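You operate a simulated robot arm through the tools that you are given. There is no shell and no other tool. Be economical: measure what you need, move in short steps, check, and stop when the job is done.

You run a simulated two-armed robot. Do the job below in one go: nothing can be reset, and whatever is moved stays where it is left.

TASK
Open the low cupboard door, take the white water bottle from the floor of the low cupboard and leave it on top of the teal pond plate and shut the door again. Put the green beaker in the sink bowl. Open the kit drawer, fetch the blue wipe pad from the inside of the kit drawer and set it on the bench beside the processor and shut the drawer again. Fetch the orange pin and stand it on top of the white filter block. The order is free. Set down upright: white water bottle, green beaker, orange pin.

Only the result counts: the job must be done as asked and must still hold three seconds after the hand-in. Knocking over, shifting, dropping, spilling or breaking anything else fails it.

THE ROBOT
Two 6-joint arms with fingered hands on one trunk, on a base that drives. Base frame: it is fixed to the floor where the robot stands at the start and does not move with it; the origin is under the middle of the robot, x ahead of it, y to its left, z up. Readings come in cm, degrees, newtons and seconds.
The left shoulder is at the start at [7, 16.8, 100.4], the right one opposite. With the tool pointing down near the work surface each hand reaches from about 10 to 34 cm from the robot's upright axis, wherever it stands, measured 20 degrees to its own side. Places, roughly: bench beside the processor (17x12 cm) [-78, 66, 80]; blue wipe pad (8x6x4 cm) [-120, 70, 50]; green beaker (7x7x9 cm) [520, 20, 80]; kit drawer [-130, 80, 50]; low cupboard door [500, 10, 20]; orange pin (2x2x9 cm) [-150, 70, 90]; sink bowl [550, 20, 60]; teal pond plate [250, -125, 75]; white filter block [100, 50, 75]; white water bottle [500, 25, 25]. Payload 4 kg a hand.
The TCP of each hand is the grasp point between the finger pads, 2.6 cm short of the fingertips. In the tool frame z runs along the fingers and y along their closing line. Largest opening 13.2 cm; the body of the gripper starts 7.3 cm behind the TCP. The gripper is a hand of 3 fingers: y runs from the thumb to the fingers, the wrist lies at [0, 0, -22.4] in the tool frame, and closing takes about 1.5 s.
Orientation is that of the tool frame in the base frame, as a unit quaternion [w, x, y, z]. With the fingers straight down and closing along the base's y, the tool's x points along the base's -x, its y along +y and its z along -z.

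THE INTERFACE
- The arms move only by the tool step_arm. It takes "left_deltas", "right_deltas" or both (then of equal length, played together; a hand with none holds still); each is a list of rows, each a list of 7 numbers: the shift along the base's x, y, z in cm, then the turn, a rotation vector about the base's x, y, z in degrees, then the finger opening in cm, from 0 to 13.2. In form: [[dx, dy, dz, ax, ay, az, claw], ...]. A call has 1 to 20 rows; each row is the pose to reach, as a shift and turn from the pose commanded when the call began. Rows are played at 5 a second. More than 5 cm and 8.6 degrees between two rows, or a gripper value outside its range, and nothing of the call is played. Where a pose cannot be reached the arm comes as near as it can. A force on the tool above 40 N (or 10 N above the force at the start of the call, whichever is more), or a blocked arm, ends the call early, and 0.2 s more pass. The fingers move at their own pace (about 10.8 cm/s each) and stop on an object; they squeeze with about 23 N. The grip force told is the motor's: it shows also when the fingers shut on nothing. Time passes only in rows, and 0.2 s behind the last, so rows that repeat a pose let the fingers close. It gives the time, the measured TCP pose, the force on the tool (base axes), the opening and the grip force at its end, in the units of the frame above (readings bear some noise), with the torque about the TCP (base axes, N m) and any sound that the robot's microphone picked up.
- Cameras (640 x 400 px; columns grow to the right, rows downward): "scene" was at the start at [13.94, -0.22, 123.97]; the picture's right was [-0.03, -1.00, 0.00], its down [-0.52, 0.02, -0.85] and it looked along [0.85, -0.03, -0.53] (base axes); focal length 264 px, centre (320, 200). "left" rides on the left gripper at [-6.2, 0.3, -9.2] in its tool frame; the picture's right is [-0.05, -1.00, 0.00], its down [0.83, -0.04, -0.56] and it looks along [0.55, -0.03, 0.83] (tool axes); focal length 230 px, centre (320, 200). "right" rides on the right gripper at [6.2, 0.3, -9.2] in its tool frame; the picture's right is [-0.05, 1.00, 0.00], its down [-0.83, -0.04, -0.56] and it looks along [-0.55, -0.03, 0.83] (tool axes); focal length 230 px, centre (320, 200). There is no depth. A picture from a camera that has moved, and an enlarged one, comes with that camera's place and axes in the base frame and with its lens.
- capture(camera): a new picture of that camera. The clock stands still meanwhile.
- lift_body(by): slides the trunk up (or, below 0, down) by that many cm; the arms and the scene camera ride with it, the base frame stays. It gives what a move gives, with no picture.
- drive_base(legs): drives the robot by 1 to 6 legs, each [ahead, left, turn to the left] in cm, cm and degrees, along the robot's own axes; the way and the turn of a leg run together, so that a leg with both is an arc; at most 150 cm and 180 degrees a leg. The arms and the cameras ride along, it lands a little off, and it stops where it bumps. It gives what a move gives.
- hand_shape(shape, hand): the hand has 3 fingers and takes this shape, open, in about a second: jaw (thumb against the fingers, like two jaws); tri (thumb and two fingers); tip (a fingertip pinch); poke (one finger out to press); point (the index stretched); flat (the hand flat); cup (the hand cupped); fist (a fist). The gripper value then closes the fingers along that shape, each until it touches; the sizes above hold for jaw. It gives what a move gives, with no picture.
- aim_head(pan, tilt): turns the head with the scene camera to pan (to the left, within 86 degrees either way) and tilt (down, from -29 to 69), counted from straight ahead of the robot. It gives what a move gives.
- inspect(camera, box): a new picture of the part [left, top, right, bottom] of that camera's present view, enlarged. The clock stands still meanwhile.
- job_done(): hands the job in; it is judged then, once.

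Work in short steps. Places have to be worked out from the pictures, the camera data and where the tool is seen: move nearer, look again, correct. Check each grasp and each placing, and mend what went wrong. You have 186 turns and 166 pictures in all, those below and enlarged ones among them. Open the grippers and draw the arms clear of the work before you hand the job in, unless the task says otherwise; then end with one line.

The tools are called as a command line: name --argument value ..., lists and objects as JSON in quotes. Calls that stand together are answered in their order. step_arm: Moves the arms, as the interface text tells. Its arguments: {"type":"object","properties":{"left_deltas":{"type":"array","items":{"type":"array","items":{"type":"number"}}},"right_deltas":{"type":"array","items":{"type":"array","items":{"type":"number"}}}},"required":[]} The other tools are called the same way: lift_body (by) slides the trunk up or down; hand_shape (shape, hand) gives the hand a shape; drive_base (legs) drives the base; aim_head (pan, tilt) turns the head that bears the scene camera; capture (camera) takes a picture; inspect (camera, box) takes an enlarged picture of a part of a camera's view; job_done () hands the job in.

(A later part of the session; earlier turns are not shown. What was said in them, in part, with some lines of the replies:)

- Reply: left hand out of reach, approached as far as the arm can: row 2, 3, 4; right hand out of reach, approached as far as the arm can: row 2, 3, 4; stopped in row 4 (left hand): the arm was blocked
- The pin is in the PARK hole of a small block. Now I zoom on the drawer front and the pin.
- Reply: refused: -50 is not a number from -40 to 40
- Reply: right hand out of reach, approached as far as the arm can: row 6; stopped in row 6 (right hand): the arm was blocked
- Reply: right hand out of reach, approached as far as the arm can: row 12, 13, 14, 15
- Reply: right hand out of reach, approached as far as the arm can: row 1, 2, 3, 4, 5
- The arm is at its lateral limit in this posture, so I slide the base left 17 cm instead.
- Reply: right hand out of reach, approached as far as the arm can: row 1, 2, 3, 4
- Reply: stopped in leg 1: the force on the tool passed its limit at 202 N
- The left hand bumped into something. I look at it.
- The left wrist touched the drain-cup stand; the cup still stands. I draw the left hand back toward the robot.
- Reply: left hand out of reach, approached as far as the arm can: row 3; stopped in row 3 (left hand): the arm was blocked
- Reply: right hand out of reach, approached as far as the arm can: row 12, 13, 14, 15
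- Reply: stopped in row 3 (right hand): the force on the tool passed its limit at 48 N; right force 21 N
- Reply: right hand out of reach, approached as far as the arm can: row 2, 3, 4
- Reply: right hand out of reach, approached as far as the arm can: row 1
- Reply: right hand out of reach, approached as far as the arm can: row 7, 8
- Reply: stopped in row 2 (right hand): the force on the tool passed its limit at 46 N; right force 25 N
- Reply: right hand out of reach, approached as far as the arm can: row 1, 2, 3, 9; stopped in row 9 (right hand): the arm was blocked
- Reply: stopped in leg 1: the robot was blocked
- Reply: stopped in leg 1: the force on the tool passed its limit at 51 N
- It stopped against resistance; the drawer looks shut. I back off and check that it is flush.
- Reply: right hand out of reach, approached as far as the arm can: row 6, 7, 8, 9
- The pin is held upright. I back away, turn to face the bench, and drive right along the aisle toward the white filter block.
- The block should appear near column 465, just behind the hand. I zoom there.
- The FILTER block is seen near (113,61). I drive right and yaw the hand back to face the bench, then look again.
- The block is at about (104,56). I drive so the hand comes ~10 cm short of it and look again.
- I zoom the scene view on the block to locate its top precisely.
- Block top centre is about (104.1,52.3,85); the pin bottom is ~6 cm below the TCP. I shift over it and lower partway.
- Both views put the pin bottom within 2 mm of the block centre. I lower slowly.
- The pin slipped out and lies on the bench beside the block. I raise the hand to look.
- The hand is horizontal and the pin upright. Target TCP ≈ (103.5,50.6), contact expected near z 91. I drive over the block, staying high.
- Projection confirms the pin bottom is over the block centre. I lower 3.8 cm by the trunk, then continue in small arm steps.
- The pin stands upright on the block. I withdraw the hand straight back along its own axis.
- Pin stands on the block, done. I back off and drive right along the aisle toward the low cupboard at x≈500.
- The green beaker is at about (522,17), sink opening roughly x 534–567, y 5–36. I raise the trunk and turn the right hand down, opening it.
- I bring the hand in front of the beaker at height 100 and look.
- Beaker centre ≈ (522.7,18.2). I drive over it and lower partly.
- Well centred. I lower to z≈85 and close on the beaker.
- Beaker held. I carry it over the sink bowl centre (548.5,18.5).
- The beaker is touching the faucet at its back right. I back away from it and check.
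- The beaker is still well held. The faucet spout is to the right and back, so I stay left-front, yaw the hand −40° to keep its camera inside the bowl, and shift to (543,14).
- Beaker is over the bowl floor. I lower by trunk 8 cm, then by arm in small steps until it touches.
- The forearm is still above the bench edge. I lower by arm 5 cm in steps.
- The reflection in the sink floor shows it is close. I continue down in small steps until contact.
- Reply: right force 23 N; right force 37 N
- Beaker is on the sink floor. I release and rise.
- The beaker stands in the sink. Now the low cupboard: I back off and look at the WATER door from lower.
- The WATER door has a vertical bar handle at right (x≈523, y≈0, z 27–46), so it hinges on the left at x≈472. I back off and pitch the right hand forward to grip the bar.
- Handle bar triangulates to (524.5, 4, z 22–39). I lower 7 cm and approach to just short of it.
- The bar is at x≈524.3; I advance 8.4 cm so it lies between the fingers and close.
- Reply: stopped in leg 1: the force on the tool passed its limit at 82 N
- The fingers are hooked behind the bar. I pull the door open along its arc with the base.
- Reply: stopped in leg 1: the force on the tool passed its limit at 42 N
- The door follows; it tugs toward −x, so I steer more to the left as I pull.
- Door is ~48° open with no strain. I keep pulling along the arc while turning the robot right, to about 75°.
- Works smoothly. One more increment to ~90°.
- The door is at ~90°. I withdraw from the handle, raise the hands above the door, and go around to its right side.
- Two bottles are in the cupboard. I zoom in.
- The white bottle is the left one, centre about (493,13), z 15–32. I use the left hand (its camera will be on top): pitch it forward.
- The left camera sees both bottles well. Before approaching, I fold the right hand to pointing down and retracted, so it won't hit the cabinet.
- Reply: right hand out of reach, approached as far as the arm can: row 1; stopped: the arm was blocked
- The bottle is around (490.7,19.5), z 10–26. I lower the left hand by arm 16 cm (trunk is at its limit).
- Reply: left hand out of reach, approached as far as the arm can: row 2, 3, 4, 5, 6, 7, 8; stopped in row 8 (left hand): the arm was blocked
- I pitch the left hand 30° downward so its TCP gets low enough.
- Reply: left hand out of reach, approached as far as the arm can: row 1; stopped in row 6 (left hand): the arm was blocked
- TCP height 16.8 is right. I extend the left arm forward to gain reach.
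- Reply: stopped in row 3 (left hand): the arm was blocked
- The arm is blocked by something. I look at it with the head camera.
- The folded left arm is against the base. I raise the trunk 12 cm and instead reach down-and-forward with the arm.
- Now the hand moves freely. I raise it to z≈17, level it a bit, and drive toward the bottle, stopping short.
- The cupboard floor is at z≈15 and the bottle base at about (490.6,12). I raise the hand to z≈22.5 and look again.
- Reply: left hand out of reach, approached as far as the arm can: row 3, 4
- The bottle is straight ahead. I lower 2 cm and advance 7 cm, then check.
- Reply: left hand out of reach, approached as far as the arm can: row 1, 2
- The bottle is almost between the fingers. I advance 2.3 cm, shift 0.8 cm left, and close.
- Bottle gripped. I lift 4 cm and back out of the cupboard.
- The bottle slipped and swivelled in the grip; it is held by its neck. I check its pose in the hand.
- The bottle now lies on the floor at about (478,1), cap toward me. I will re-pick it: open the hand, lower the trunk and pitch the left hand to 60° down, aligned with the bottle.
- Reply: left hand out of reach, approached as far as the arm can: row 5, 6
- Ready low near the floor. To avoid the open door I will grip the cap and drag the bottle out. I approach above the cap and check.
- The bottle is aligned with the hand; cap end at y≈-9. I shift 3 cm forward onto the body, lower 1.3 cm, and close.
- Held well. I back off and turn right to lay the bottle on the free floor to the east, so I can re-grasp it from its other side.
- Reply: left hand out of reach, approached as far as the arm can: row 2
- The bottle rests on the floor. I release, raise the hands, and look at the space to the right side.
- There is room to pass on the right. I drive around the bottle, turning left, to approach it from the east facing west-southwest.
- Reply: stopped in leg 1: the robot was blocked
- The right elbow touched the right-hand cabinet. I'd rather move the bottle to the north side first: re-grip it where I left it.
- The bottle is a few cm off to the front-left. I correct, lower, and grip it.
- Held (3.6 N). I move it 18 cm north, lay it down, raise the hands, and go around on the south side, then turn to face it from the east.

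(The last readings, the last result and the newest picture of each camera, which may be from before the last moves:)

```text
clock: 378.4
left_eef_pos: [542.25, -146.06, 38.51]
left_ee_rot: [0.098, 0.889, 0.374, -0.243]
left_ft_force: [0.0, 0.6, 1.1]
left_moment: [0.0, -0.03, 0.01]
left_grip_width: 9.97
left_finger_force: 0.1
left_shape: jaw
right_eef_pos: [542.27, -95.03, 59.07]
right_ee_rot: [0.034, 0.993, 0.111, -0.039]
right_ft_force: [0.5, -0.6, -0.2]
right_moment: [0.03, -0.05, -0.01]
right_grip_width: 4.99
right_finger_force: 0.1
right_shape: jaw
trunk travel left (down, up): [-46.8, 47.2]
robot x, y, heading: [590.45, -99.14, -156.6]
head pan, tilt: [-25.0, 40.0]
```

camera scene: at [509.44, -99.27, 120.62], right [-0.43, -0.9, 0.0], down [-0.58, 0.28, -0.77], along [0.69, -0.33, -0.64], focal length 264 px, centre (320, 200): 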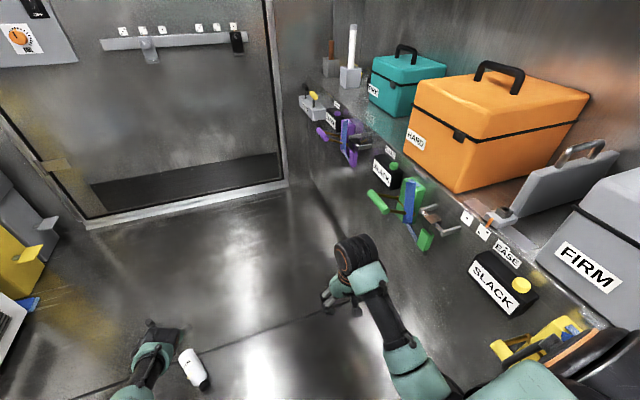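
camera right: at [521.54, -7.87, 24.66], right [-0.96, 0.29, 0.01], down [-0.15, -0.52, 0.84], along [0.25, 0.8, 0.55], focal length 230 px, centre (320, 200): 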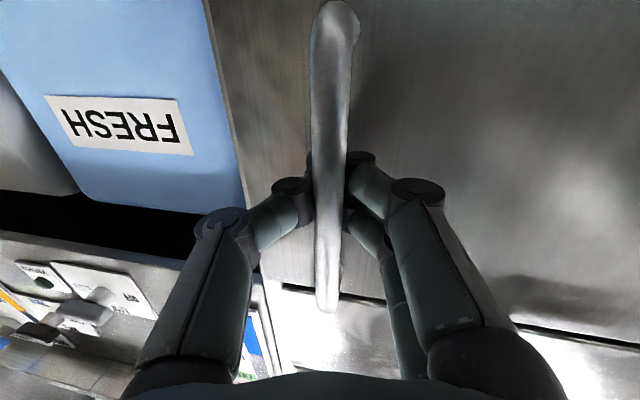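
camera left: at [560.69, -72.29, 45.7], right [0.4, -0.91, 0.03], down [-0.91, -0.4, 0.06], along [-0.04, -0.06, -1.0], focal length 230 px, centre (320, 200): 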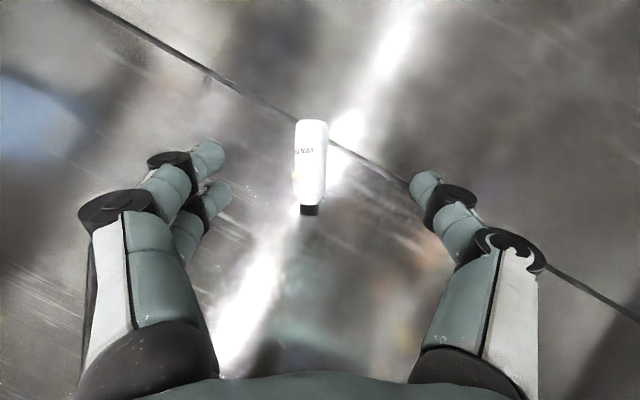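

I'm now facing west-southwest. I straighten the right hand, then move so it is above the bottle (grasp point ≈ (564.6,-50.7)) and look.

step_arm --right_deltas '[[-3.6, -1.6, 0, 2.4, -1.8, 4.6, 9], [-7.3, -3.2, 0, 4.7, -3.6, 9.2, 9.5], [-7.3, -3.2, 0, 4.7, -3.6, 9.2, 9.5]]'

drive_base --legs '[[0, -31.7, 0], [-41, 0, 0]]'

lift_body --by -30

capture --camera "right"

```text
clock: 379.2
left_eef_pos: [542.27, -146.14, 38.65]
left_ee_rot: [0.099, 0.889, 0.375, -0.243]
left_ft_force: [-0.5, 0.1, 0.4]
left_moment: [-0.02, 0.0, 0.0]
left_grip_width: 9.99
left_finger_force: 0.0
left_shape: jaw
right_eef_pos: [534.76, -98.11, 58.99]
right_ee_rot: [0.0, 0.981, 0.192, 0.0]
right_ft_force: [-0.7, -0.2, -0.9]
right_moment: [0.02, 0.01, 0.0]
right_grip_width: 9.49
right_finger_force: 0.0
right_shape: jaw
trunk travel left (down, up): [-46.8, 47.2]
robot x, y, heading: [590.68, -99.17, -156.6]
head pan, tilt: [-25.0, 40.0]
```

```text
clock: 381.3
left_eef_pos: [530.57, -118.8, 38.5]
left_ee_rot: [0.099, 0.889, 0.377, -0.242]
left_ft_force: [0.2, 0.0, 0.2]
left_moment: [0.02, -0.01, 0.0]
left_grip_width: 9.97
left_finger_force: 0.2
left_shape: jaw
right_eef_pos: [522.83, -70.89, 59.08]
right_ee_rot: [0.0, 0.981, 0.193, 0.001]
right_ft_force: [-0.9, 0.4, 0.0]
right_moment: [0.03, 0.05, -0.03]
right_grip_width: 9.49
right_finger_force: 0.0
right_shape: jaw
trunk travel left (down, up): [-46.8, 47.2]
robot x, y, heading: [578.48, -71.62, -156.6]
head pan, tilt: [-25.0, 40.0]
stopped in leg 1: the robot was blocked; the commanded pose is now the measured one
```

```text
clock: 384.3
left_eef_pos: [530.47, -118.88, 8.54]
left_ee_rot: [0.099, 0.888, 0.377, -0.242]
left_ft_force: [0.9, -0.9, -0.4]
left_moment: [-0.03, 0.02, -0.05]
left_grip_width: 9.99
left_finger_force: 0.0
left_shape: jaw
right_eef_pos: [522.91, -70.95, 29.14]
right_ee_rot: [0.001, 0.981, 0.193, 0.001]
right_ft_force: [1.0, -0.2, 0.8]
right_moment: [0.01, 0.01, 0.0]
right_grip_width: 9.49
right_finger_force: 0.1
right_shape: jaw
trunk travel left (down, up): [-16.8, 77.2]
robot x, y, heading: [578.38, -71.74, -156.2]
head pan, tilt: [-25.0, 40.0]
```

```text
22 pictures are left
camera right: at [528.66, -68.95, 38.28], right [0.33, -0.94, 0.0], down [-0.79, -0.27, 0.55], along [-0.52, -0.18, -0.83], focal length 230 px, centre (320, 200)
```

right: 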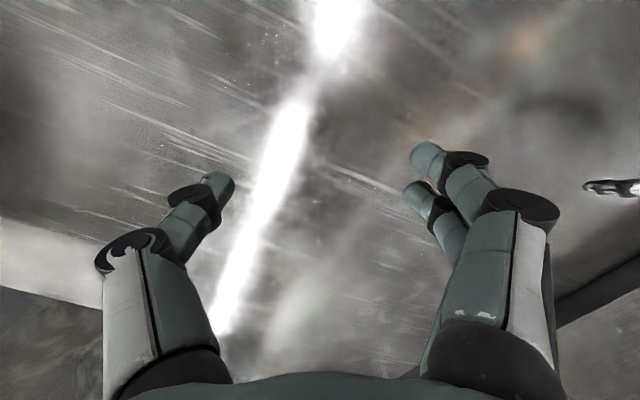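

The base was blocked, probably by the bottle. I separate, back off east, and look for it.

drive_base --legs '[[0, 9, 0], [-38, 0, 0]]'

lift_body --by 25

aim_head --pan -25 --tilt 50

capture --camera "scene"

```text
clock: 387.4
left_eef_pos: [568.93, -111.73, 8.53]
left_ee_rot: [0.099, 0.889, 0.376, -0.242]
left_ft_force: [-0.8, 0.4, -0.1]
left_moment: [0.01, 0.02, 0.0]
left_grip_width: 9.97
left_finger_force: 0.1
left_shape: jaw
right_eef_pos: [561.34, -63.97, 29.05]
right_ee_rot: [0.0, 0.981, 0.192, 0.001]
right_ft_force: [0.7, -0.2, 1.3]
right_moment: [-0.02, 0.0, -0.02]
right_grip_width: 9.45
right_finger_force: 0.0
right_shape: jaw
trunk travel left (down, up): [-16.8, 77.2]
robot x, y, heading: [616.93, -64.56, -156.4]
head pan, tilt: [-25.0, 40.0]
```

```text
clock: 389.9
left_eef_pos: [568.9, -111.84, 33.47]
left_ee_rot: [0.1, 0.889, 0.377, -0.242]
left_ft_force: [-0.4, 0.4, 0.2]
left_moment: [0.01, 0.0, -0.02]
left_grip_width: 9.98
left_finger_force: 0.1
left_shape: jaw
right_eef_pos: [561.31, -63.89, 54.0]
right_ee_rot: [0.001, 0.981, 0.193, 0.001]
right_ft_force: [0.1, -0.6, 0.0]
right_moment: [-0.02, -0.02, -0.01]
right_grip_width: 9.48
right_finger_force: 0.1
right_shape: jaw
trunk travel left (down, up): [-41.8, 52.2]
robot x, y, heading: [616.8, -65.01, -156.5]
head pan, tilt: [-25.0, 40.0]
```

```text
clock: 390.7
left_eef_pos: [568.85, -111.83, 33.61]
left_ee_rot: [0.099, 0.889, 0.377, -0.242]
left_ft_force: [0.2, -0.9, 0.2]
left_moment: [-0.03, 0.0, -0.01]
left_grip_width: 9.97
left_finger_force: 0.1
left_shape: jaw
right_eef_pos: [561.43, -63.96, 54.09]
right_ee_rot: [0.001, 0.981, 0.192, 0.001]
right_ft_force: [-0.5, 0.2, -0.2]
right_moment: [0.0, -0.01, 0.02]
right_grip_width: 9.49
right_finger_force: 0.1
right_shape: jaw
trunk travel left (down, up): [-41.8, 52.2]
robot x, y, heading: [617.03, -64.79, -156.2]
head pan, tilt: [-25.0, 50.0]
```

```text
21 pictures are left
camera scene: at [604.65, -66.52, 118.11], right [0.03, 1.0, 0.0], down [0.77, -0.02, -0.64], along [-0.64, 0.02, -0.77], focal length 264 px, centre (320, 200)
```

scene: 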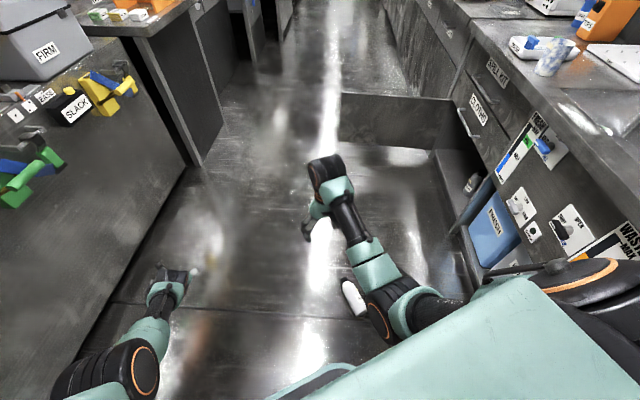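

The bottle is still near (563.5,-51.5), lying as before. I move the right hand over it and lower to look.

drive_base --legs '[[-7.2, -10.4, 0]]'

lift_body --by -27

capture --camera "right"

```text
clock: 391.9
left_eef_pos: [571.23, -99.45, 33.61]
left_ee_rot: [0.1, 0.889, 0.376, -0.243]
left_ft_force: [0.5, 0.9, 0.9]
left_moment: [0.01, 0.0, 0.0]
left_grip_width: 9.95
left_finger_force: 0.0
left_shape: jaw
right_eef_pos: [563.64, -51.49, 54.13]
right_ee_rot: [0.001, 0.982, 0.191, 0.0]
right_ft_force: [0.0, 0.0, -0.1]
right_moment: [-0.03, -0.03, 0.01]
right_grip_width: 9.46
right_finger_force: 0.0
right_shape: jaw
trunk travel left (down, up): [-41.8, 52.2]
robot x, y, heading: [619.06, -52.37, -156.7]
head pan, tilt: [-25.0, 50.0]
```

```text
clock: 394.7
left_eef_pos: [571.27, -99.45, 6.59]
left_ee_rot: [0.099, 0.889, 0.375, -0.242]
left_ft_force: [0.4, -0.5, -0.5]
left_moment: [0.0, 0.03, 0.03]
left_grip_width: 9.96
left_finger_force: 0.0
left_shape: jaw
right_eef_pos: [563.71, -51.47, 27.13]
right_ee_rot: [0.001, 0.982, 0.191, 0.001]
right_ft_force: [-0.3, -0.4, 0.3]
right_moment: [-0.03, -0.02, 0.01]
right_grip_width: 9.49
right_finger_force: 0.0
right_shape: jaw
trunk travel left (down, up): [-14.8, 79.2]
robot x, y, heading: [619.6, -52.62, -156.5]
head pan, tilt: [-25.0, 50.0]
```

```text
20 pictures are left
camera right: at [569.5, -49.49, 36.28], right [0.33, -0.94, 0.0], down [-0.79, -0.27, 0.55], along [-0.52, -0.18, -0.83], focal length 230 px, centre (320, 200)
```

right: 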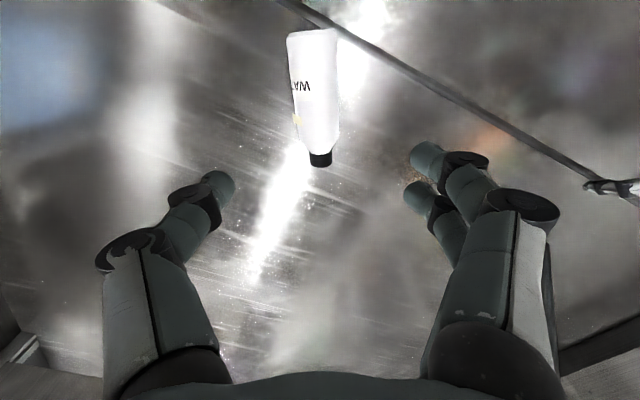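

The bottle is aligned with the hand. I lower the right arm 23 cm onto the body, slightly toward the cap side.

step_arm --right_deltas '[[-1, -0.2, -3, 0, 0, 0, 9.5], [-2.1, -0.4, -6, 0, 0, 0, 9.5], [-2.1, -0.4, -9, 0, 0, 0, 9.5], [-2.1, -0.4, -12, 0, 0, 0, 9.5], [-2.1, -0.4, -15, 0, 0, 0, 9.5], [-2.1, -0.4, -18, 0, 0, 0, 9.5], [-2.1, -0.4, -20.5, 0, 0, 0, 9.5], [-2.1, -0.4, -22.8, 0, 0, 0, 9.5], [-2.1, -0.4, -22.8, 0, 0, 0, 9.5]]'

capture --camera "right"

```text
clock: 396.7
left_eef_pos: [571.24, -99.38, 6.55]
left_ee_rot: [0.099, 0.889, 0.376, -0.242]
left_ft_force: [-0.4, -0.9, -0.3]
left_moment: [-0.03, 0.01, 0.01]
left_grip_width: 9.97
left_finger_force: 0.0
left_shape: jaw
right_eef_pos: [561.66, -51.75, 4.2]
right_ee_rot: [0.001, 0.981, 0.192, 0.0]
right_ft_force: [-0.5, -0.1, 0.3]
right_moment: [0.02, -0.02, -0.01]
right_grip_width: 9.47
right_finger_force: 0.2
right_shape: jaw
trunk travel left (down, up): [-14.8, 79.2]
robot x, y, heading: [619.57, -52.07, -156.6]
head pan, tilt: [-25.0, 50.0]
```

```text
19 pictures are left
camera right: at [567.42, -49.88, 13.5], right [0.33, -0.94, 0.0], down [-0.79, -0.27, 0.55], along [-0.52, -0.18, -0.83], focal length 230 px, centre (320, 200)
```

right: 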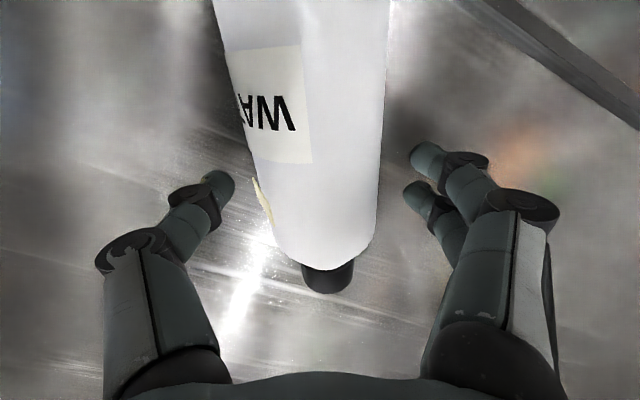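

Well centred. I close and lift.

step_arm --right_deltas '[[0, 0, -0.4, 0, 0, 0, 7], [0, 0, -0.5, 0, 0, 0, 5], [0, 0, -0.5, 0, 0, 0, 3], [0, 0, -0.5, 0, 0, 0, 3], [0, 0, -0.5, 0, 0, 0, 3], [0, 0, -0.5, 0, 0, 0, 3], [0, 0, -0.5, 0, 0, 0, 3]]'

lift_body --by 40

```text
clock: 398.3
left_eef_pos: [571.13, -99.38, 6.51]
left_ee_rot: [0.098, 0.889, 0.376, -0.242]
left_ft_force: [0.0, 0.0, 0.3]
left_moment: [0.02, 0.01, 0.0]
left_grip_width: 9.99
left_finger_force: 0.1
left_shape: jaw
right_eef_pos: [561.79, -51.88, 3.71]
right_ee_rot: [0.001, 0.981, 0.192, 0.002]
right_ft_force: [-1.2, 0.2, -0.2]
right_moment: [0.0, -0.03, -0.02]
right_grip_width: 5.06
right_finger_force: 22.6
right_shape: jaw
trunk travel left (down, up): [-14.8, 79.2]
robot x, y, heading: [619.53, -52.48, -156.7]
head pan, tilt: [-25.0, 50.0]
```

```text
clock: 402.1
left_eef_pos: [571.28, -99.41, 46.56]
left_ee_rot: [0.099, 0.889, 0.376, -0.242]
left_ft_force: [1.0, -0.8, 0.2]
left_moment: [-0.01, 0.03, 0.03]
left_grip_width: 9.95
left_finger_force: 0.1
left_shape: jaw
right_eef_pos: [561.62, -51.83, 43.82]
right_ee_rot: [0.001, 0.981, 0.192, 0.001]
right_ft_force: [1.4, 0.2, -3.6]
right_moment: [0.0, 0.04, 0.02]
right_grip_width: 5.08
right_finger_force: 22.4
right_shape: jaw
trunk travel left (down, up): [-54.8, 39.2]
robot x, y, heading: [619.28, -52.39, -156.3]
head pan, tilt: [-25.0, 50.0]
```

Held (3.6 N). Now I pitch the right hand forward 90°, which stands the bottle upright with cap up.

step_arm --right_deltas '[[0, 0, 2.6, -3.1, 7.6, 0, 3], [0, 0, 5.2, -6.1, 15.2, 0, 3], [0, 0, 7.8, -9.2, 22.7, 0, 3], [0, 0, 10.4, -12.3, 30.3, 0, 3], [0, 0, 13, -15.3, 37.9, 0, 3], [0, 0, 15.6, -18.4, 45.5, 0, 3], [0, 0, 18.2, -21.4, 53.1, 0, 3], [0, 0, 20.8, -24.5, 60.7, 0, 3], [0, 0, 23.4, -27.6, 68.2, 0, 3], [0, 0, 26, -30.6, 75.8, 0, 3], [0, 0, 28, -33.7, 83.4, 0, 3], [0, 0, 28, -33.7, 83.4, 0, 3]]'

capture --camera "right"

```text
clock: 404.7
left_eef_pos: [571.25, -99.38, 46.58]
left_ee_rot: [0.099, 0.889, 0.376, -0.241]
left_ft_force: [0.0, -0.4, 0.6]
left_moment: [-0.01, 0.02, 0.0]
left_grip_width: 9.98
left_finger_force: 0.1
left_shape: jaw
right_eef_pos: [561.14, -50.69, 70.37]
right_ee_rot: [0.117, 0.733, 0.121, -0.659]
right_ft_force: [-0.2, 0.0, -3.7]
right_moment: [0.07, 0.0, 0.0]
right_grip_width: 5.07
right_finger_force: 23.1
right_shape: jaw
right hand out of reach, approached as far as the arm can: row 11, 12
trunk travel left (down, up): [-54.8, 39.2]
robot x, y, heading: [619.6, -52.77, -156.6]
head pan, tilt: [-25.0, 50.0]
```

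```text
18 pictures are left
camera right: at [570.47, -47.9, 65.19], right [0.33, -0.94, 0.06], down [0.42, 0.2, 0.88], along [-0.85, -0.26, 0.46], focal length 230 px, centre (320, 200)
```

right: 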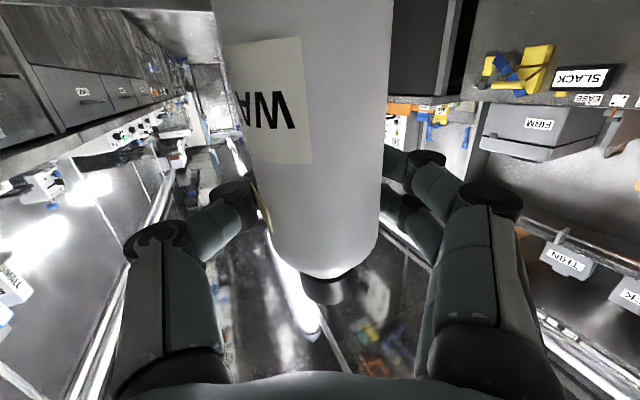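

The bottle is upright in the right hand (cap up). I raise everything above the door height and drive west toward the pond plate.

lift_body --by 30

drive_base --legs '[[34, 30, 0], [0, 0, -23.4], [150, 0, 0]]'

drive_base --legs '[[25, -6, 0], [120, -54, 0], [0, 0, 86]]'

aim_head --pan 0 --tilt 40

capture --camera "scene"

```text
clock: 407.7
left_eef_pos: [571.12, -99.31, 76.53]
left_ee_rot: [0.099, 0.889, 0.376, -0.242]
left_ft_force: [-0.2, 0.5, 0.6]
left_moment: [-0.02, -0.02, 0.01]
left_grip_width: 9.97
left_finger_force: 0.1
left_shape: jaw
right_eef_pos: [561.02, -50.72, 100.42]
right_ee_rot: [0.11, 0.732, 0.127, -0.661]
right_ft_force: [-0.1, 0.7, -3.8]
right_moment: [0.01, -0.02, 0.02]
right_grip_width: 5.07
right_finger_force: 23.1
right_shape: jaw
trunk travel left (down, up): [-84.8, 9.2]
robot x, y, heading: [619.18, -52.15, -156.6]
head pan, tilt: [-25.0, 50.0]
```

```text
clock: 418.7
left_eef_pos: [387.38, -117.98, 76.58]
left_ee_rot: [0.048, 0.947, 0.188, -0.257]
left_ft_force: [0.6, 0.1, 0.4]
left_moment: [0.01, -0.02, -0.03]
left_grip_width: 9.97
left_finger_force: 0.0
left_shape: jaw
right_eef_pos: [397.49, -69.51, 100.44]
right_ee_rot: [-0.025, 0.742, -0.022, -0.67]
right_ft_force: [-0.1, -0.2, -4.2]
right_moment: [-0.01, -0.06, 0.0]
right_grip_width: 5.03
right_finger_force: 23.0
right_shape: jaw
trunk travel left (down, up): [-84.8, 9.2]
robot x, y, heading: [450.28, -93.9, -179.9]
head pan, tilt: [-25.0, 50.0]
```

```text
clock: 430.5
left_eef_pos: [326.38, -98.19, 76.51]
left_ee_rot: [0.212, 0.556, 0.789, -0.153]
left_ft_force: [-0.3, 1.0, -0.6]
left_moment: [-0.01, 0.01, 0.0]
left_grip_width: 9.98
left_finger_force: 0.1
left_shape: jaw
right_eef_pos: [278.23, -85.75, 100.47]
right_ee_rot: [0.443, 0.554, 0.494, -0.503]
right_ft_force: [0.5, -0.3, -3.4]
right_moment: [0.01, 0.01, -0.01]
right_grip_width: 4.99
right_finger_force: 22.9
right_shape: jaw
trunk travel left (down, up): [-84.8, 9.2]
robot x, y, heading: [305.27, -34.54, -92.6]
head pan, tilt: [-25.0, 50.0]
```

```text
clock: 431.4
left_eef_pos: [326.27, -98.01, 76.65]
left_ee_rot: [0.212, 0.556, 0.789, -0.154]
left_ft_force: [0.3, -0.9, 0.0]
left_moment: [-0.02, 0.0, -0.01]
left_grip_width: 9.98
left_finger_force: 0.1
left_shape: jaw
right_eef_pos: [278.16, -85.78, 100.43]
right_ee_rot: [0.443, 0.553, 0.495, -0.502]
right_ft_force: [0.7, -0.6, -3.3]
right_moment: [0.04, -0.01, 0.01]
right_grip_width: 5.03
right_finger_force: 23.1
right_shape: jaw
trunk travel left (down, up): [-84.8, 9.2]
robot x, y, heading: [305.26, -34.21, -92.6]
head pan, tilt: [0.0, 40.0]
```

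```text
17 pictures are left
camera scene: at [304.62, -47.62, 162.51], right [-1.0, 0.05, 0.0], down [0.03, 0.64, -0.77], along [-0.04, -0.76, -0.64], focal length 264 px, centre (320, 200)
```

scene: 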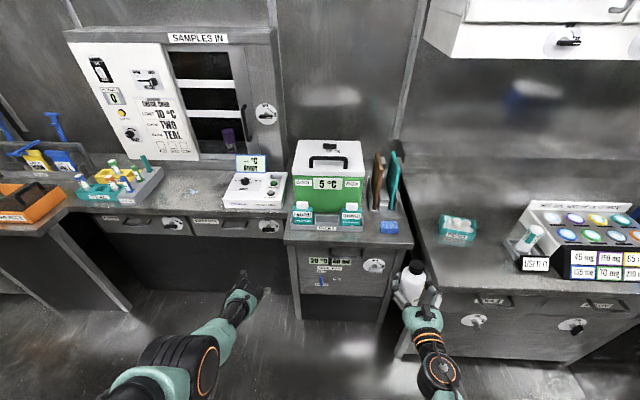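

The teal item at (458,230) may be the pond plate; I zoom in.

inspect --camera "scene" --box '[390, 190, 510, 290]'

```text
4.00 times, centred on (450, 240) of scene
camera zoom: at [304.62, -47.62, 162.51], right [-1.0, 0.05, 0.0], down [0.03, 0.64, -0.77], along [-0.04, -0.76, -0.64], focal length 1055 px, centre (-200, 40)
```

zoom: 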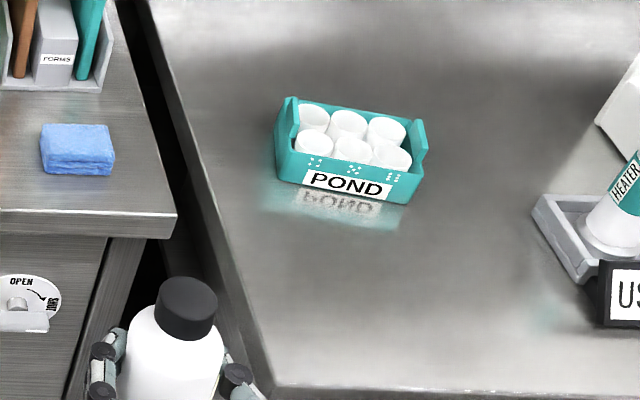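

The POND plate is a teal tray with six white wells, centre about (239.5,-126). I slide west to line up, then extend and level the hand.

drive_base --legs '[[0, -38.5, 0]]'

step_arm --right_deltas '[[0, -2.5, 0, -1.5, 0.2, 0, 3], [0, -5, 0, -3, 0.4, 0, 3], [0, -7.5, 0, -4.5, 0.5, 0, 3], [0, -10, 0, -6, 0.7, 0, 3], [0, -12.5, 0, -6, 0.7, 0, 3], [0, -14, 0, -6, 0.7, 0, 3], [0, -14, 0, -6, 0.7, 0, 3]]'

capture --camera "scene"

```text
clock: 433.8
left_eef_pos: [288.27, -96.37, 76.39]
left_ee_rot: [0.212, 0.556, 0.789, -0.153]
left_ft_force: [-0.3, 0.1, 0.1]
left_moment: [-0.04, 0.02, -0.01]
left_grip_width: 9.98
left_finger_force: 0.1
left_shape: jaw
right_eef_pos: [240.14, -84.03, 100.45]
right_ee_rot: [0.443, 0.554, 0.495, -0.503]
right_ft_force: [0.5, -0.2, -3.9]
right_moment: [0.01, -0.01, 0.02]
right_grip_width: 5.04
right_finger_force: 23.1
right_shape: jaw
trunk travel left (down, up): [-84.8, 9.2]
robot x, y, heading: [267.51, -32.27, -92.7]
head pan, tilt: [0.0, 40.0]
```

```text
clock: 435.4
left_eef_pos: [288.29, -96.37, 76.57]
left_ee_rot: [0.212, 0.556, 0.789, -0.153]
left_ft_force: [-0.3, -0.4, -0.3]
left_moment: [-0.04, 0.01, -0.01]
left_grip_width: 10.03
left_finger_force: 0.0
left_shape: jaw
right_eef_pos: [240.06, -98.09, 100.52]
right_ee_rot: [-0.468, -0.526, -0.471, 0.531]
right_ft_force: [0.0, -0.6, -4.4]
right_moment: [0.06, 0.01, 0.0]
right_grip_width: 5.04
right_finger_force: 22.8
right_shape: jaw
trunk travel left (down, up): [-84.8, 9.2]
robot x, y, heading: [267.11, -32.42, -92.7]
head pan, tilt: [0.0, 40.0]
```

```text
15 pictures are left
camera scene: at [266.59, -45.84, 162.51], right [-1.0, 0.05, 0.0], down [0.03, 0.64, -0.77], along [-0.04, -0.76, -0.64], focal length 264 px, centre (320, 200)
```

scene: 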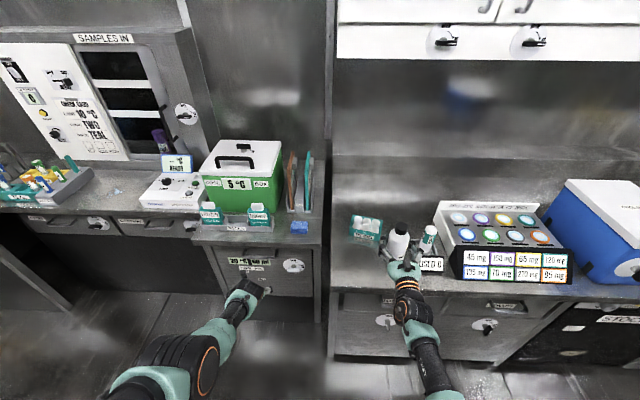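

Triangulation gives the plate top at about (244,-119.6,85.8). I zoom for a precise fix.

inspect --camera "scene" --box '[330, 200, 430, 280]'

```text
5.00 times, centred on (380, 240) of scene
camera zoom: at [266.59, -45.84, 162.51], right [-1.0, 0.05, 0.0], down [0.03, 0.64, -0.77], along [-0.04, -0.76, -0.64], focal length 1319 px, centre (20, 0)
```

zoom: 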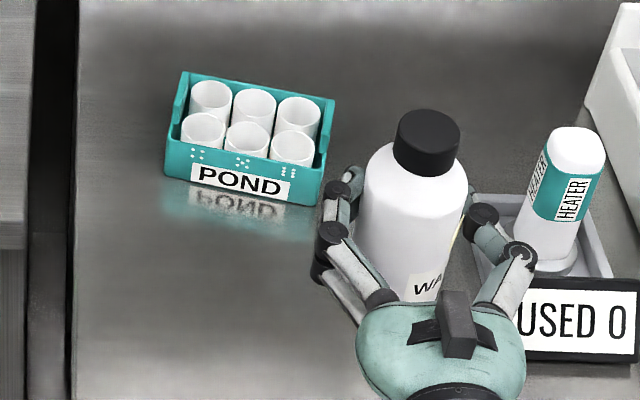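

Well tops centre at (243.4,-121.7,84.9). Before moving forward I retract the left hand so it clears the neighbouring counter.

step_arm --left_deltas '[[0, 4, 1.5, 0, 0, 0, 5], [0, 8, 3, 0, 0, 0, 5], [0, 12, 4.5, 0, 0, 0, 5], [0, 16, 6, 0, 0, 0, 5], [0, 20, 8, 0, 0, 0, 5], [0, 23, 10, 0, 0, 0, 5]]'

```text
clock: 436.8
left_eef_pos: [288.96, -74.02, 87.01]
left_ee_rot: [0.222, 0.559, 0.784, -0.154]
left_ft_force: [-0.2, 0.1, 0.0]
left_moment: [-0.02, -0.04, 0.01]
left_grip_width: 5.05
left_finger_force: 0.0
left_shape: jaw
right_eef_pos: [240.16, -97.97, 100.52]
right_ee_rot: [-0.469, -0.526, -0.471, 0.531]
right_ft_force: [-0.8, 0.1, -3.2]
right_moment: [0.02, -0.01, -0.02]
right_grip_width: 5.04
right_finger_force: 23.2
right_shape: jaw
trunk travel left (down, up): [-84.8, 9.2]
robot x, y, heading: [267.17, -32.33, -92.9]
head pan, tilt: [0.0, 40.0]
```

I drive forward to put the bottle over the plate and check alignment.

drive_base --legs '[[22.6, 4.5, 0]]'

inspect --camera "scene" --box '[310, 190, 450, 310]'

```text
clock: 438.5
left_eef_pos: [292.39, -96.34, 86.67]
left_ee_rot: [0.22, 0.56, 0.784, -0.151]
left_ft_force: [0.2, 0.0, -0.5]
left_moment: [0.03, -0.03, 0.02]
left_grip_width: 5.03
left_finger_force: 0.0
left_shape: jaw
right_eef_pos: [243.54, -120.8, 100.52]
right_ee_rot: [-0.468, -0.526, -0.47, 0.531]
right_ft_force: [-0.1, 0.4, -4.1]
right_moment: [0.03, -0.06, -0.02]
right_grip_width: 5.03
right_finger_force: 23.0
right_shape: jaw
trunk travel left (down, up): [-84.8, 9.2]
robot x, y, heading: [270.68, -54.91, -92.8]
head pan, tilt: [0.0, 40.0]
```

```text
3.33 times, centred on (380, 250) of scene
camera zoom: at [269.97, -68.52, 162.53], right [-1.0, 0.05, 0.0], down [0.03, 0.64, -0.77], along [-0.04, -0.77, -0.64], focal length 879 px, centre (120, 33)
```

zoom: 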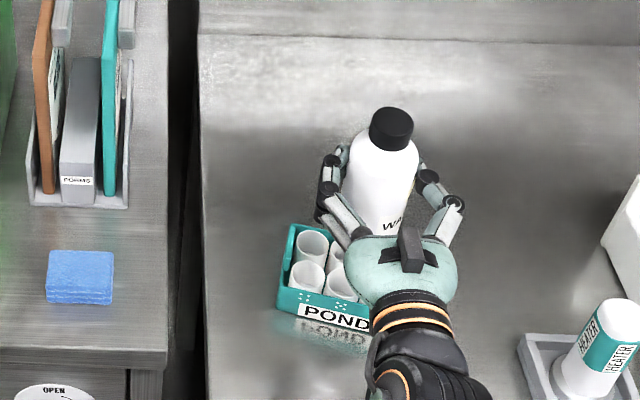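

Projection matches; the bottle is above the plate centre within 0.6 cm. I correct and lower 4.5 cm, then fine steps.

lift_body --by -4.5

step_arm --right_deltas '[[0.3, -0.5, -0.2, 0, 0, 0, 3], [0.3, -0.6, -0.4, 0, 0, 0, 3], [0.3, -0.6, -0.7, 0, 0, 0, 3]]'

step_arm --right_deltas '[[0, 0, -0.2, 0, 0, 0, 3], [0, 0, -0.4, 0, 0, 0, 3]]'

```text
clock: 439.4
left_eef_pos: [292.42, -96.48, 82.1]
left_ee_rot: [0.22, 0.56, 0.784, -0.152]
left_ft_force: [0.1, -0.5, 0.2]
left_moment: [-0.03, -0.02, 0.01]
left_grip_width: 5.05
left_finger_force: 0.0
left_shape: jaw
right_eef_pos: [243.54, -120.88, 95.97]
right_ee_rot: [-0.468, -0.526, -0.471, 0.531]
right_ft_force: [-0.3, 0.3, -3.1]
right_moment: [0.02, -0.01, 0.01]
right_grip_width: 5.02
right_finger_force: 22.7
right_shape: jaw
trunk travel left (down, up): [-80.3, 13.7]
robot x, y, heading: [270.61, -55.25, -92.9]
head pan, tilt: [0.0, 40.0]
```

```text
clock: 440.2
left_eef_pos: [292.52, -96.47, 82.04]
left_ee_rot: [0.221, 0.559, 0.784, -0.151]
left_ft_force: [-0.2, 0.9, -0.3]
left_moment: [0.0, -0.01, -0.01]
left_grip_width: 5.06
left_finger_force: 0.1
left_shape: jaw
right_eef_pos: [243.9, -121.52, 95.18]
right_ee_rot: [-0.467, -0.528, -0.469, 0.531]
right_ft_force: [0.3, 0.1, -4.5]
right_moment: [0.05, 0.01, 0.01]
right_grip_width: 5.03
right_finger_force: 23.3
right_shape: jaw
trunk travel left (down, up): [-80.3, 13.7]
robot x, y, heading: [270.41, -55.01, -92.8]
head pan, tilt: [0.0, 40.0]
```

```text
clock: 440.8
left_eef_pos: [292.37, -96.57, 82.16]
left_ee_rot: [0.221, 0.56, 0.784, -0.151]
left_ft_force: [0.3, 0.6, 0.1]
left_moment: [0.01, 0.02, 0.0]
left_grip_width: 5.04
left_finger_force: 0.1
left_shape: jaw
right_eef_pos: [243.88, -121.48, 94.72]
right_ee_rot: [-0.468, -0.527, -0.471, 0.53]
right_ft_force: [-0.1, -0.4, -3.7]
right_moment: [0.02, 0.03, -0.01]
right_grip_width: 5.05
right_finger_force: 22.6
right_shape: jaw
trunk travel left (down, up): [-80.3, 13.7]
robot x, y, heading: [270.16, -55.65, -92.7]
head pan, tilt: [0.0, 40.0]
```

Still carrying full weight; I go on down in small steps.

step_arm --right_deltas '[[0, 0, -0.2, 0, 0, 0, 3], [0, 0, -0.4, 0, 0, 0, 3]]'

step_arm --right_deltas '[[0, 0, -0.2, 0, 0, 0, 3], [0, 0, -0.4, 0, 0, 0, 3]]'

inspect --camera "scene" --box '[310, 190, 450, 310]'

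```text
clock: 441.4
left_eef_pos: [292.52, -96.59, 82.09]
left_ee_rot: [0.22, 0.56, 0.784, -0.151]
left_ft_force: [-0.5, 0.0, 0.7]
left_moment: [-0.02, 0.02, 0.02]
left_grip_width: 5.03
left_finger_force: 0.1
left_shape: jaw
right_eef_pos: [243.98, -121.52, 94.33]
right_ee_rot: [-0.469, -0.526, -0.471, 0.53]
right_ft_force: [-0.7, -0.1, -3.0]
right_moment: [0.03, 0.02, -0.02]
right_grip_width: 5.03
right_finger_force: 23.0
right_shape: jaw
trunk travel left (down, up): [-80.3, 13.7]
robot x, y, heading: [270.43, -55.44, -92.7]
head pan, tilt: [0.0, 40.0]
```

```text
clock: 442.0
left_eef_pos: [292.44, -96.44, 82.08]
left_ee_rot: [0.221, 0.559, 0.784, -0.151]
left_ft_force: [-0.2, 0.1, 0.1]
left_moment: [0.01, 0.01, -0.01]
left_grip_width: 5.04
left_finger_force: 0.1
left_shape: jaw
right_eef_pos: [243.81, -121.54, 94.32]
right_ee_rot: [-0.469, -0.527, -0.469, 0.532]
right_ft_force: [-1.1, -0.8, 2.9]
right_moment: [-0.05, -0.06, -0.01]
right_grip_width: 5.03
right_finger_force: 22.7
right_shape: jaw
trunk travel left (down, up): [-80.3, 13.7]
robot x, y, heading: [270.81, -55.5, -92.5]
head pan, tilt: [0.0, 40.0]
```

```text
3.33 times, centred on (380, 250) of scene
camera zoom: at [270.03, -68.61, 158.04], right [-1.0, 0.05, 0.0], down [0.03, 0.64, -0.77], along [-0.04, -0.77, -0.64], focal length 879 px, centre (120, 33)
```

zoom: 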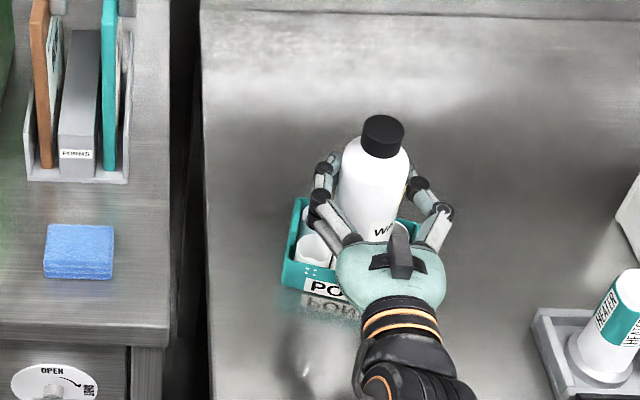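

Contact made (bottle is resting on the wells). I open gently and look.

step_arm --right_deltas '[[0, 0, 0, 0, 0, 0, 5.6], [0, 0, 0, 0, 0, 0, 6.2], [0, 0, 0, 0, 0, 0, 7], [0, 0, 0, 0, 0, 0, 8], [0, 0, 0, 0, 0, 0, 8.5], [0, 0, 0, 0, 0, 0, 8.5]]'

inspect --camera "scene" --box '[310, 190, 450, 310]'

```text
clock: 443.4
left_eef_pos: [292.4, -96.51, 82.18]
left_ee_rot: [0.221, 0.56, 0.784, -0.151]
left_ft_force: [-0.2, 0.6, -0.5]
left_moment: [0.03, 0.01, 0.0]
left_grip_width: 5.06
left_finger_force: 0.1
left_shape: jaw
right_eef_pos: [243.95, -121.37, 94.02]
right_ee_rot: [-0.468, -0.528, -0.47, 0.531]
right_ft_force: [0.5, 0.0, 0.6]
right_moment: [0.01, -0.01, 0.04]
right_grip_width: 8.47
right_finger_force: 0.1
right_shape: jaw
trunk travel left (down, up): [-80.3, 13.7]
robot x, y, heading: [270.8, -55.36, -92.4]
head pan, tilt: [0.0, 40.0]
```

```text
3.33 times, centred on (380, 250) of scene
camera zoom: at [270.03, -68.64, 158.02], right [-1.0, 0.05, 0.0], down [0.03, 0.64, -0.77], along [-0.04, -0.77, -0.64], focal length 879 px, centre (120, 33)
```

zoom: 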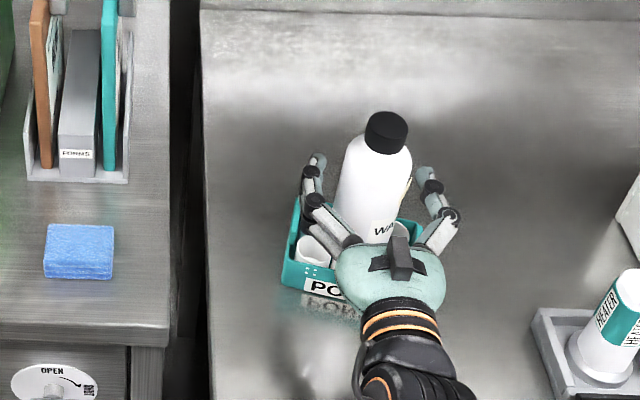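

The bottle stands. I withdraw straight back along the hand's axis.

drive_base --legs '[[-21, 1.6, 0]]'

inspect --camera "scene" --box '[300, 180, 440, 280]'

```text
clock: 445.0
left_eef_pos: [295.19, -75.63, 82.12]
left_ee_rot: [0.22, 0.56, 0.784, -0.151]
left_ft_force: [0.1, 0.2, 0.8]
left_moment: [-0.01, -0.02, -0.01]
left_grip_width: 5.05
left_finger_force: 0.0
left_shape: jaw
right_eef_pos: [246.6, -100.75, 93.93]
right_ee_rot: [-0.469, -0.526, -0.471, 0.53]
right_ft_force: [0.3, 0.0, 0.4]
right_moment: [-0.01, 0.01, 0.01]
right_grip_width: 8.49
right_finger_force: 0.1
right_shape: jaw
trunk travel left (down, up): [-80.3, 13.7]
robot x, y, heading: [273.35, -34.45, -92.4]
head pan, tilt: [0.0, 40.0]
```

```text
4.00 times, centred on (370, 230) of scene
camera zoom: at [272.59, -47.96, 158.0], right [-1.0, 0.05, 0.0], down [0.03, 0.64, -0.77], along [-0.03, -0.76, -0.64], focal length 1055 px, centre (120, 80)
```

zoom: 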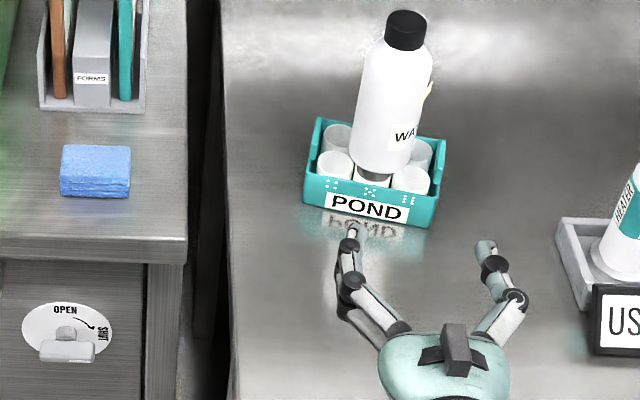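

The bottle stands well on the pond plate. Now I go back to shut the cupboard door: retract and close the right hand, then drive to the area west of the door and turn to face north.

step_arm --right_deltas '[[0, 3.5, 0, 0, 0, 0, 5], [0, 7, 0, 0, 0, 0, 2], [0, 10.5, 0, 0, 0, 0, 0], [0, 14, 0, 0, 0, 0, 0]]'

drive_base --legs '[[-9, 0, 0], [0, 145, 0], [34, 3, 0], [0, 0, 178.3]]'

```text
clock: 446.0
left_eef_pos: [295.11, -75.63, 82.18]
left_ee_rot: [0.221, 0.56, 0.784, -0.151]
left_ft_force: [-0.2, 0.4, 0.7]
left_moment: [-0.01, 0.02, -0.03]
left_grip_width: 5.04
left_finger_force: 0.0
left_shape: jaw
right_eef_pos: [246.64, -86.44, 94.25]
right_ee_rot: [-0.469, -0.527, -0.47, 0.53]
right_ft_force: [0.8, -0.2, 0.2]
right_moment: [0.0, 0.02, 0.03]
right_grip_width: 0.0
right_finger_force: 23.0
right_shape: jaw
trunk travel left (down, up): [-80.3, 13.7]
robot x, y, heading: [273.09, -34.64, -92.5]
head pan, tilt: [0.0, 40.0]
```

```text
clock: 463.0
left_eef_pos: [399.54, -23.7, 82.14]
left_ee_rot: [-0.154, 0.775, -0.572, -0.218]
left_ft_force: [0.7, 0.9, -0.2]
left_moment: [0.03, 0.01, -0.02]
left_grip_width: 5.03
left_finger_force: 0.1
left_shape: jaw
right_eef_pos: [448.39, -14.36, 94.19]
right_ee_rot: [0.539, -0.461, 0.536, 0.458]
right_ft_force: [0.9, -0.1, 0.2]
right_moment: [-0.01, 0.01, -0.02]
right_grip_width: 0.0
right_finger_force: 23.1
right_shape: jaw
trunk travel left (down, up): [-80.3, 13.7]
robot x, y, heading: [420.04, -65.58, 85.0]
head pan, tilt: [0.0, 40.0]
```

I back off 26 cm, lower the hands to door height, and check the view.

drive_base --legs '[[-25, 0, 1]]'

lift_body --by -40

lift_body --by -22

aim_head --pan -35 --tilt 45

capture --camera "scene"

```text
clock: 464.9
left_eef_pos: [397.15, -48.74, 82.12]
left_ee_rot: [-0.152, 0.78, -0.566, -0.22]
left_ft_force: [-0.2, 0.0, -0.9]
left_moment: [-0.04, -0.01, 0.01]
left_grip_width: 5.04
left_finger_force: 0.0
left_shape: jaw
right_eef_pos: [445.78, -38.66, 94.21]
right_ee_rot: [0.535, -0.466, 0.531, 0.462]
right_ft_force: [-0.6, 0.9, -0.1]
right_moment: [-0.02, -0.03, 0.0]
right_grip_width: 0.02
right_finger_force: 22.7
right_shape: jaw
trunk travel left (down, up): [-80.3, 13.7]
robot x, y, heading: [418.19, -90.22, 86.4]
head pan, tilt: [0.0, 40.0]
```

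```text
clock: 468.7
left_eef_pos: [397.12, -48.8, 42.16]
left_ee_rot: [-0.152, 0.779, -0.566, -0.221]
left_ft_force: [0.4, -0.2, 0.0]
left_moment: [0.01, -0.03, -0.01]
left_grip_width: 5.04
left_finger_force: 0.0
left_shape: jaw
right_eef_pos: [445.86, -38.68, 54.26]
right_ee_rot: [0.534, -0.467, 0.531, 0.464]
right_ft_force: [0.3, 0.4, 0.1]
right_moment: [0.03, 0.0, -0.03]
right_grip_width: 0.0
right_finger_force: 22.5
right_shape: jaw
trunk travel left (down, up): [-40.3, 53.7]
robot x, y, heading: [417.94, -90.48, 86.2]
head pan, tilt: [0.0, 40.0]
```

```text
clock: 471.0
left_eef_pos: [397.15, -48.77, 20.13]
left_ee_rot: [-0.152, 0.78, -0.566, -0.22]
left_ft_force: [-0.4, 0.5, -0.2]
left_moment: [0.04, -0.01, -0.01]
left_grip_width: 5.06
left_finger_force: 0.0
left_shape: jaw
right_eef_pos: [445.83, -38.61, 32.23]
right_ee_rot: [0.535, -0.466, 0.531, 0.463]
right_ft_force: [-0.7, -0.1, 0.5]
right_moment: [0.0, 0.01, -0.01]
right_grip_width: 0.06
right_finger_force: 23.2
right_shape: jaw
trunk travel left (down, up): [-18.3, 75.7]
robot x, y, heading: [418.35, -89.99, 86.1]
head pan, tilt: [0.0, 40.0]
```

```text
clock: 472.0
left_eef_pos: [397.15, -48.85, 20.2]
left_ee_rot: [-0.152, 0.78, -0.566, -0.219]
left_ft_force: [-0.5, -0.4, 0.9]
left_moment: [0.01, 0.01, -0.02]
left_grip_width: 5.04
left_finger_force: 0.1
left_shape: jaw
right_eef_pos: [445.77, -38.62, 32.25]
right_ee_rot: [0.535, -0.466, 0.531, 0.463]
right_ft_force: [-0.9, -0.3, -0.9]
right_moment: [0.01, 0.02, -0.03]
right_grip_width: 0.0
right_finger_force: 22.7
right_shape: jaw
trunk travel left (down, up): [-18.3, 75.7]
robot x, y, heading: [418.24, -90.56, 86.3]
head pan, tilt: [-35.0, 45.0]
```

```text
9 pictures are left
camera scene: at [423.54, -78.98, 95.3], right [0.78, -0.62, 0.0], down [-0.44, -0.55, -0.71], along [0.44, 0.55, -0.71], focal length 264 px, centre (320, 200)
```

scene: 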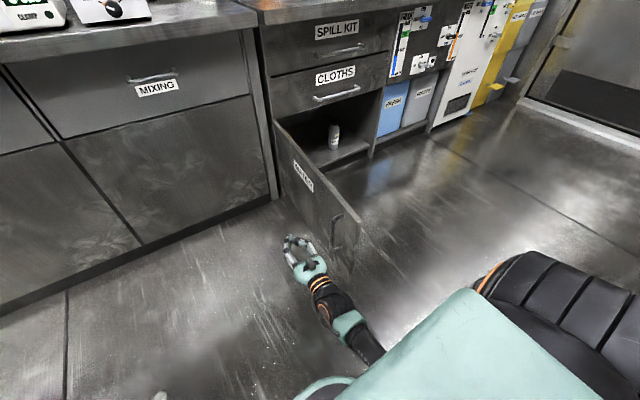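

The hand is beside the door's outer face. I push it east, then northeast, swinging it shut.

drive_base --legs '[[1, -38, 0], [8, -15.5, 0]]'

capture --camera "scene"

```text
clock: 475.5
left_eef_pos: [450.52, -43.18, 20.13]
left_ee_rot: [-0.153, 0.78, -0.566, -0.22]
left_ft_force: [-0.9, 0.2, -0.2]
left_moment: [-0.01, 0.0, 0.02]
left_grip_width: 5.07
left_finger_force: 0.0
left_shape: jaw
right_eef_pos: [499.16, -32.94, 32.17]
right_ee_rot: [0.535, -0.466, 0.531, 0.463]
right_ft_force: [0.3, 0.0, 0.4]
right_moment: [0.02, 0.0, 0.0]
right_grip_width: 0.03
right_finger_force: 23.0
right_shape: jaw
trunk travel left (down, up): [-18.3, 75.7]
robot x, y, heading: [471.43, -84.91, 86.6]
head pan, tilt: [-35.0, 45.0]
```

```text
8 pictures are left
camera scene: at [476.94, -73.31, 95.29], right [0.78, -0.62, 0.0], down [-0.44, -0.55, -0.71], along [0.44, 0.55, -0.71], focal length 264 px, centre (320, 200)
```

scene: 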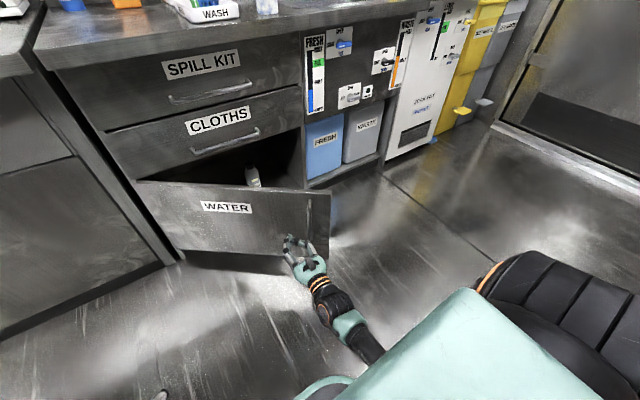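

The door follows well. I continue pushing north until it is shut (stops on force).

drive_base --legs '[[12.4, -6.3, 0], [13.2, -2.2, 0]]'

drive_base --legs '[[12, 0.5, 0]]'

capture --camera "scene"

```text
clock: 477.7
left_eef_pos: [460.59, -18.12, 20.1]
left_ee_rot: [-0.152, 0.78, -0.566, -0.22]
left_ft_force: [-0.7, 0.7, 0.0]
left_moment: [0.0, -0.01, 0.02]
left_grip_width: 5.03
left_finger_force: 0.0
left_shape: jaw
right_eef_pos: [509.27, -8.09, 32.19]
right_ee_rot: [0.535, -0.466, 0.531, 0.462]
right_ft_force: [-0.7, 0.6, 0.5]
right_moment: [0.02, -0.02, 0.02]
right_grip_width: 0.0
right_finger_force: 23.3
right_shape: jaw
trunk travel left (down, up): [-18.3, 75.7]
robot x, y, heading: [481.77, -59.88, 86.3]
head pan, tilt: [-35.0, 45.0]
```

```text
clock: 479.0
left_eef_pos: [460.95, -6.41, 20.12]
left_ee_rot: [-0.153, 0.778, -0.568, -0.221]
left_ft_force: [-0.1, 0.2, -0.2]
left_moment: [-0.01, 0.0, -0.02]
left_grip_width: 5.04
left_finger_force: 0.2
left_shape: jaw
right_eef_pos: [509.85, 3.3, 31.79]
right_ee_rot: [0.534, -0.467, 0.534, 0.46]
right_ft_force: [0.1, -1.5, 0.8]
right_moment: [0.05, 0.06, 0.03]
right_grip_width: 0.0
right_finger_force: 22.4
right_shape: jaw
trunk travel left (down, up): [-18.3, 75.7]
robot x, y, heading: [481.87, -47.96, 85.9]
head pan, tilt: [-35.0, 45.0]
stopped in leg 1: the force on the tool passed its limit at 51 N (the readings are from after the stop); the commanded pose is now the measured one
```

```text
7 pictures are left
camera scene: at [487.32, -36.67, 95.3], right [0.78, -0.63, 0.0], down [-0.44, -0.55, -0.71], along [0.44, 0.55, -0.71], focal length 264 px, centre (320, 200)
```

scene: 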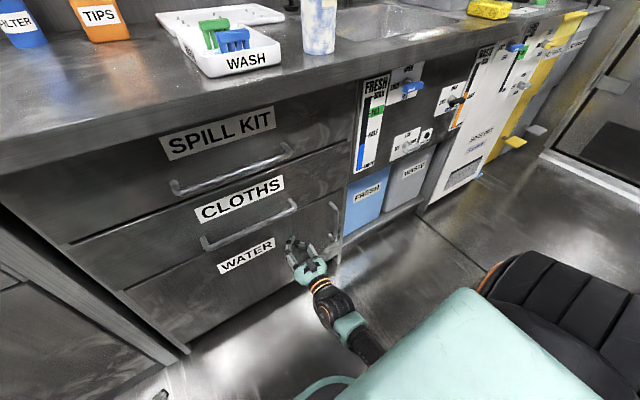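

The door is shut against its stop. I back off, open the hand, and verify.

drive_base --legs '[[-35, 0, 0]]'

step_arm --right_deltas '[[0, 0, 0, 0, 0, 0, 5], [0, 0, 0, 0, 0, 0, 8], [0, 0, 0, 0, 0, 0, 8]]'

inspect --camera "scene" --box '[160, 40, 420, 240]'

```text
clock: 481.3
left_eef_pos: [458.7, -41.22, 20.15]
left_ee_rot: [-0.153, 0.778, -0.568, -0.22]
left_ft_force: [0.8, -0.7, -0.1]
left_moment: [0.07, 0.0, -0.01]
left_grip_width: 5.05
left_finger_force: 0.2
left_shape: jaw
right_eef_pos: [507.59, -31.67, 31.89]
right_ee_rot: [0.535, -0.466, 0.535, 0.46]
right_ft_force: [0.8, 0.1, 0.6]
right_moment: [0.0, -0.01, 0.01]
right_grip_width: 0.0
right_finger_force: 22.9
right_shape: jaw
trunk travel left (down, up): [-18.3, 75.7]
robot x, y, heading: [479.62, -83.07, 86.0]
head pan, tilt: [-35.0, 45.0]
```

```text
clock: 482.1
left_eef_pos: [458.79, -41.15, 20.08]
left_ee_rot: [-0.153, 0.778, -0.569, -0.22]
left_ft_force: [-0.9, 0.2, 0.3]
left_moment: [-0.01, 0.0, -0.02]
left_grip_width: 5.03
left_finger_force: 0.1
left_shape: jaw
right_eef_pos: [507.47, -31.76, 31.72]
right_ee_rot: [0.535, -0.466, 0.534, 0.46]
right_ft_force: [0.6, 0.2, -0.1]
right_moment: [0.0, 0.0, 0.01]
right_grip_width: 7.92
right_finger_force: 0.2
right_shape: jaw
trunk travel left (down, up): [-18.3, 75.7]
robot x, y, heading: [479.73, -82.87, 86.0]
head pan, tilt: [-35.0, 45.0]
```

```text
2.00 times, centred on (290, 140) of scene
camera zoom: at [485.0, -71.55, 95.29], right [0.78, -0.63, 0.0], down [-0.44, -0.55, -0.71], along [0.44, 0.55, -0.71], focal length 528 px, centre (380, 320)
```

zoom: 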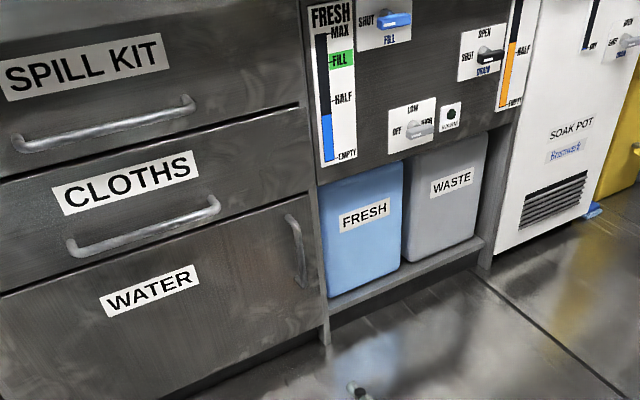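

The door is flush and all items are placed; both hands are open and clear. I hand in the job.

job_done

```text
The job is handed in.
```

I finished all four tasks and handed the job in: the bottle is on the pond plate, the beaker is in the sink, the pad is by the processor, the pin is on the filter block, and the drawer and door are shut. The pin and the bottle were each dropped once and set up again. The robot also bumped some fixed furniture: a shelf by the drain cup, a bench, a side cabinet and the faucet. I saw nothing moved there, but I did not recheck every spot.
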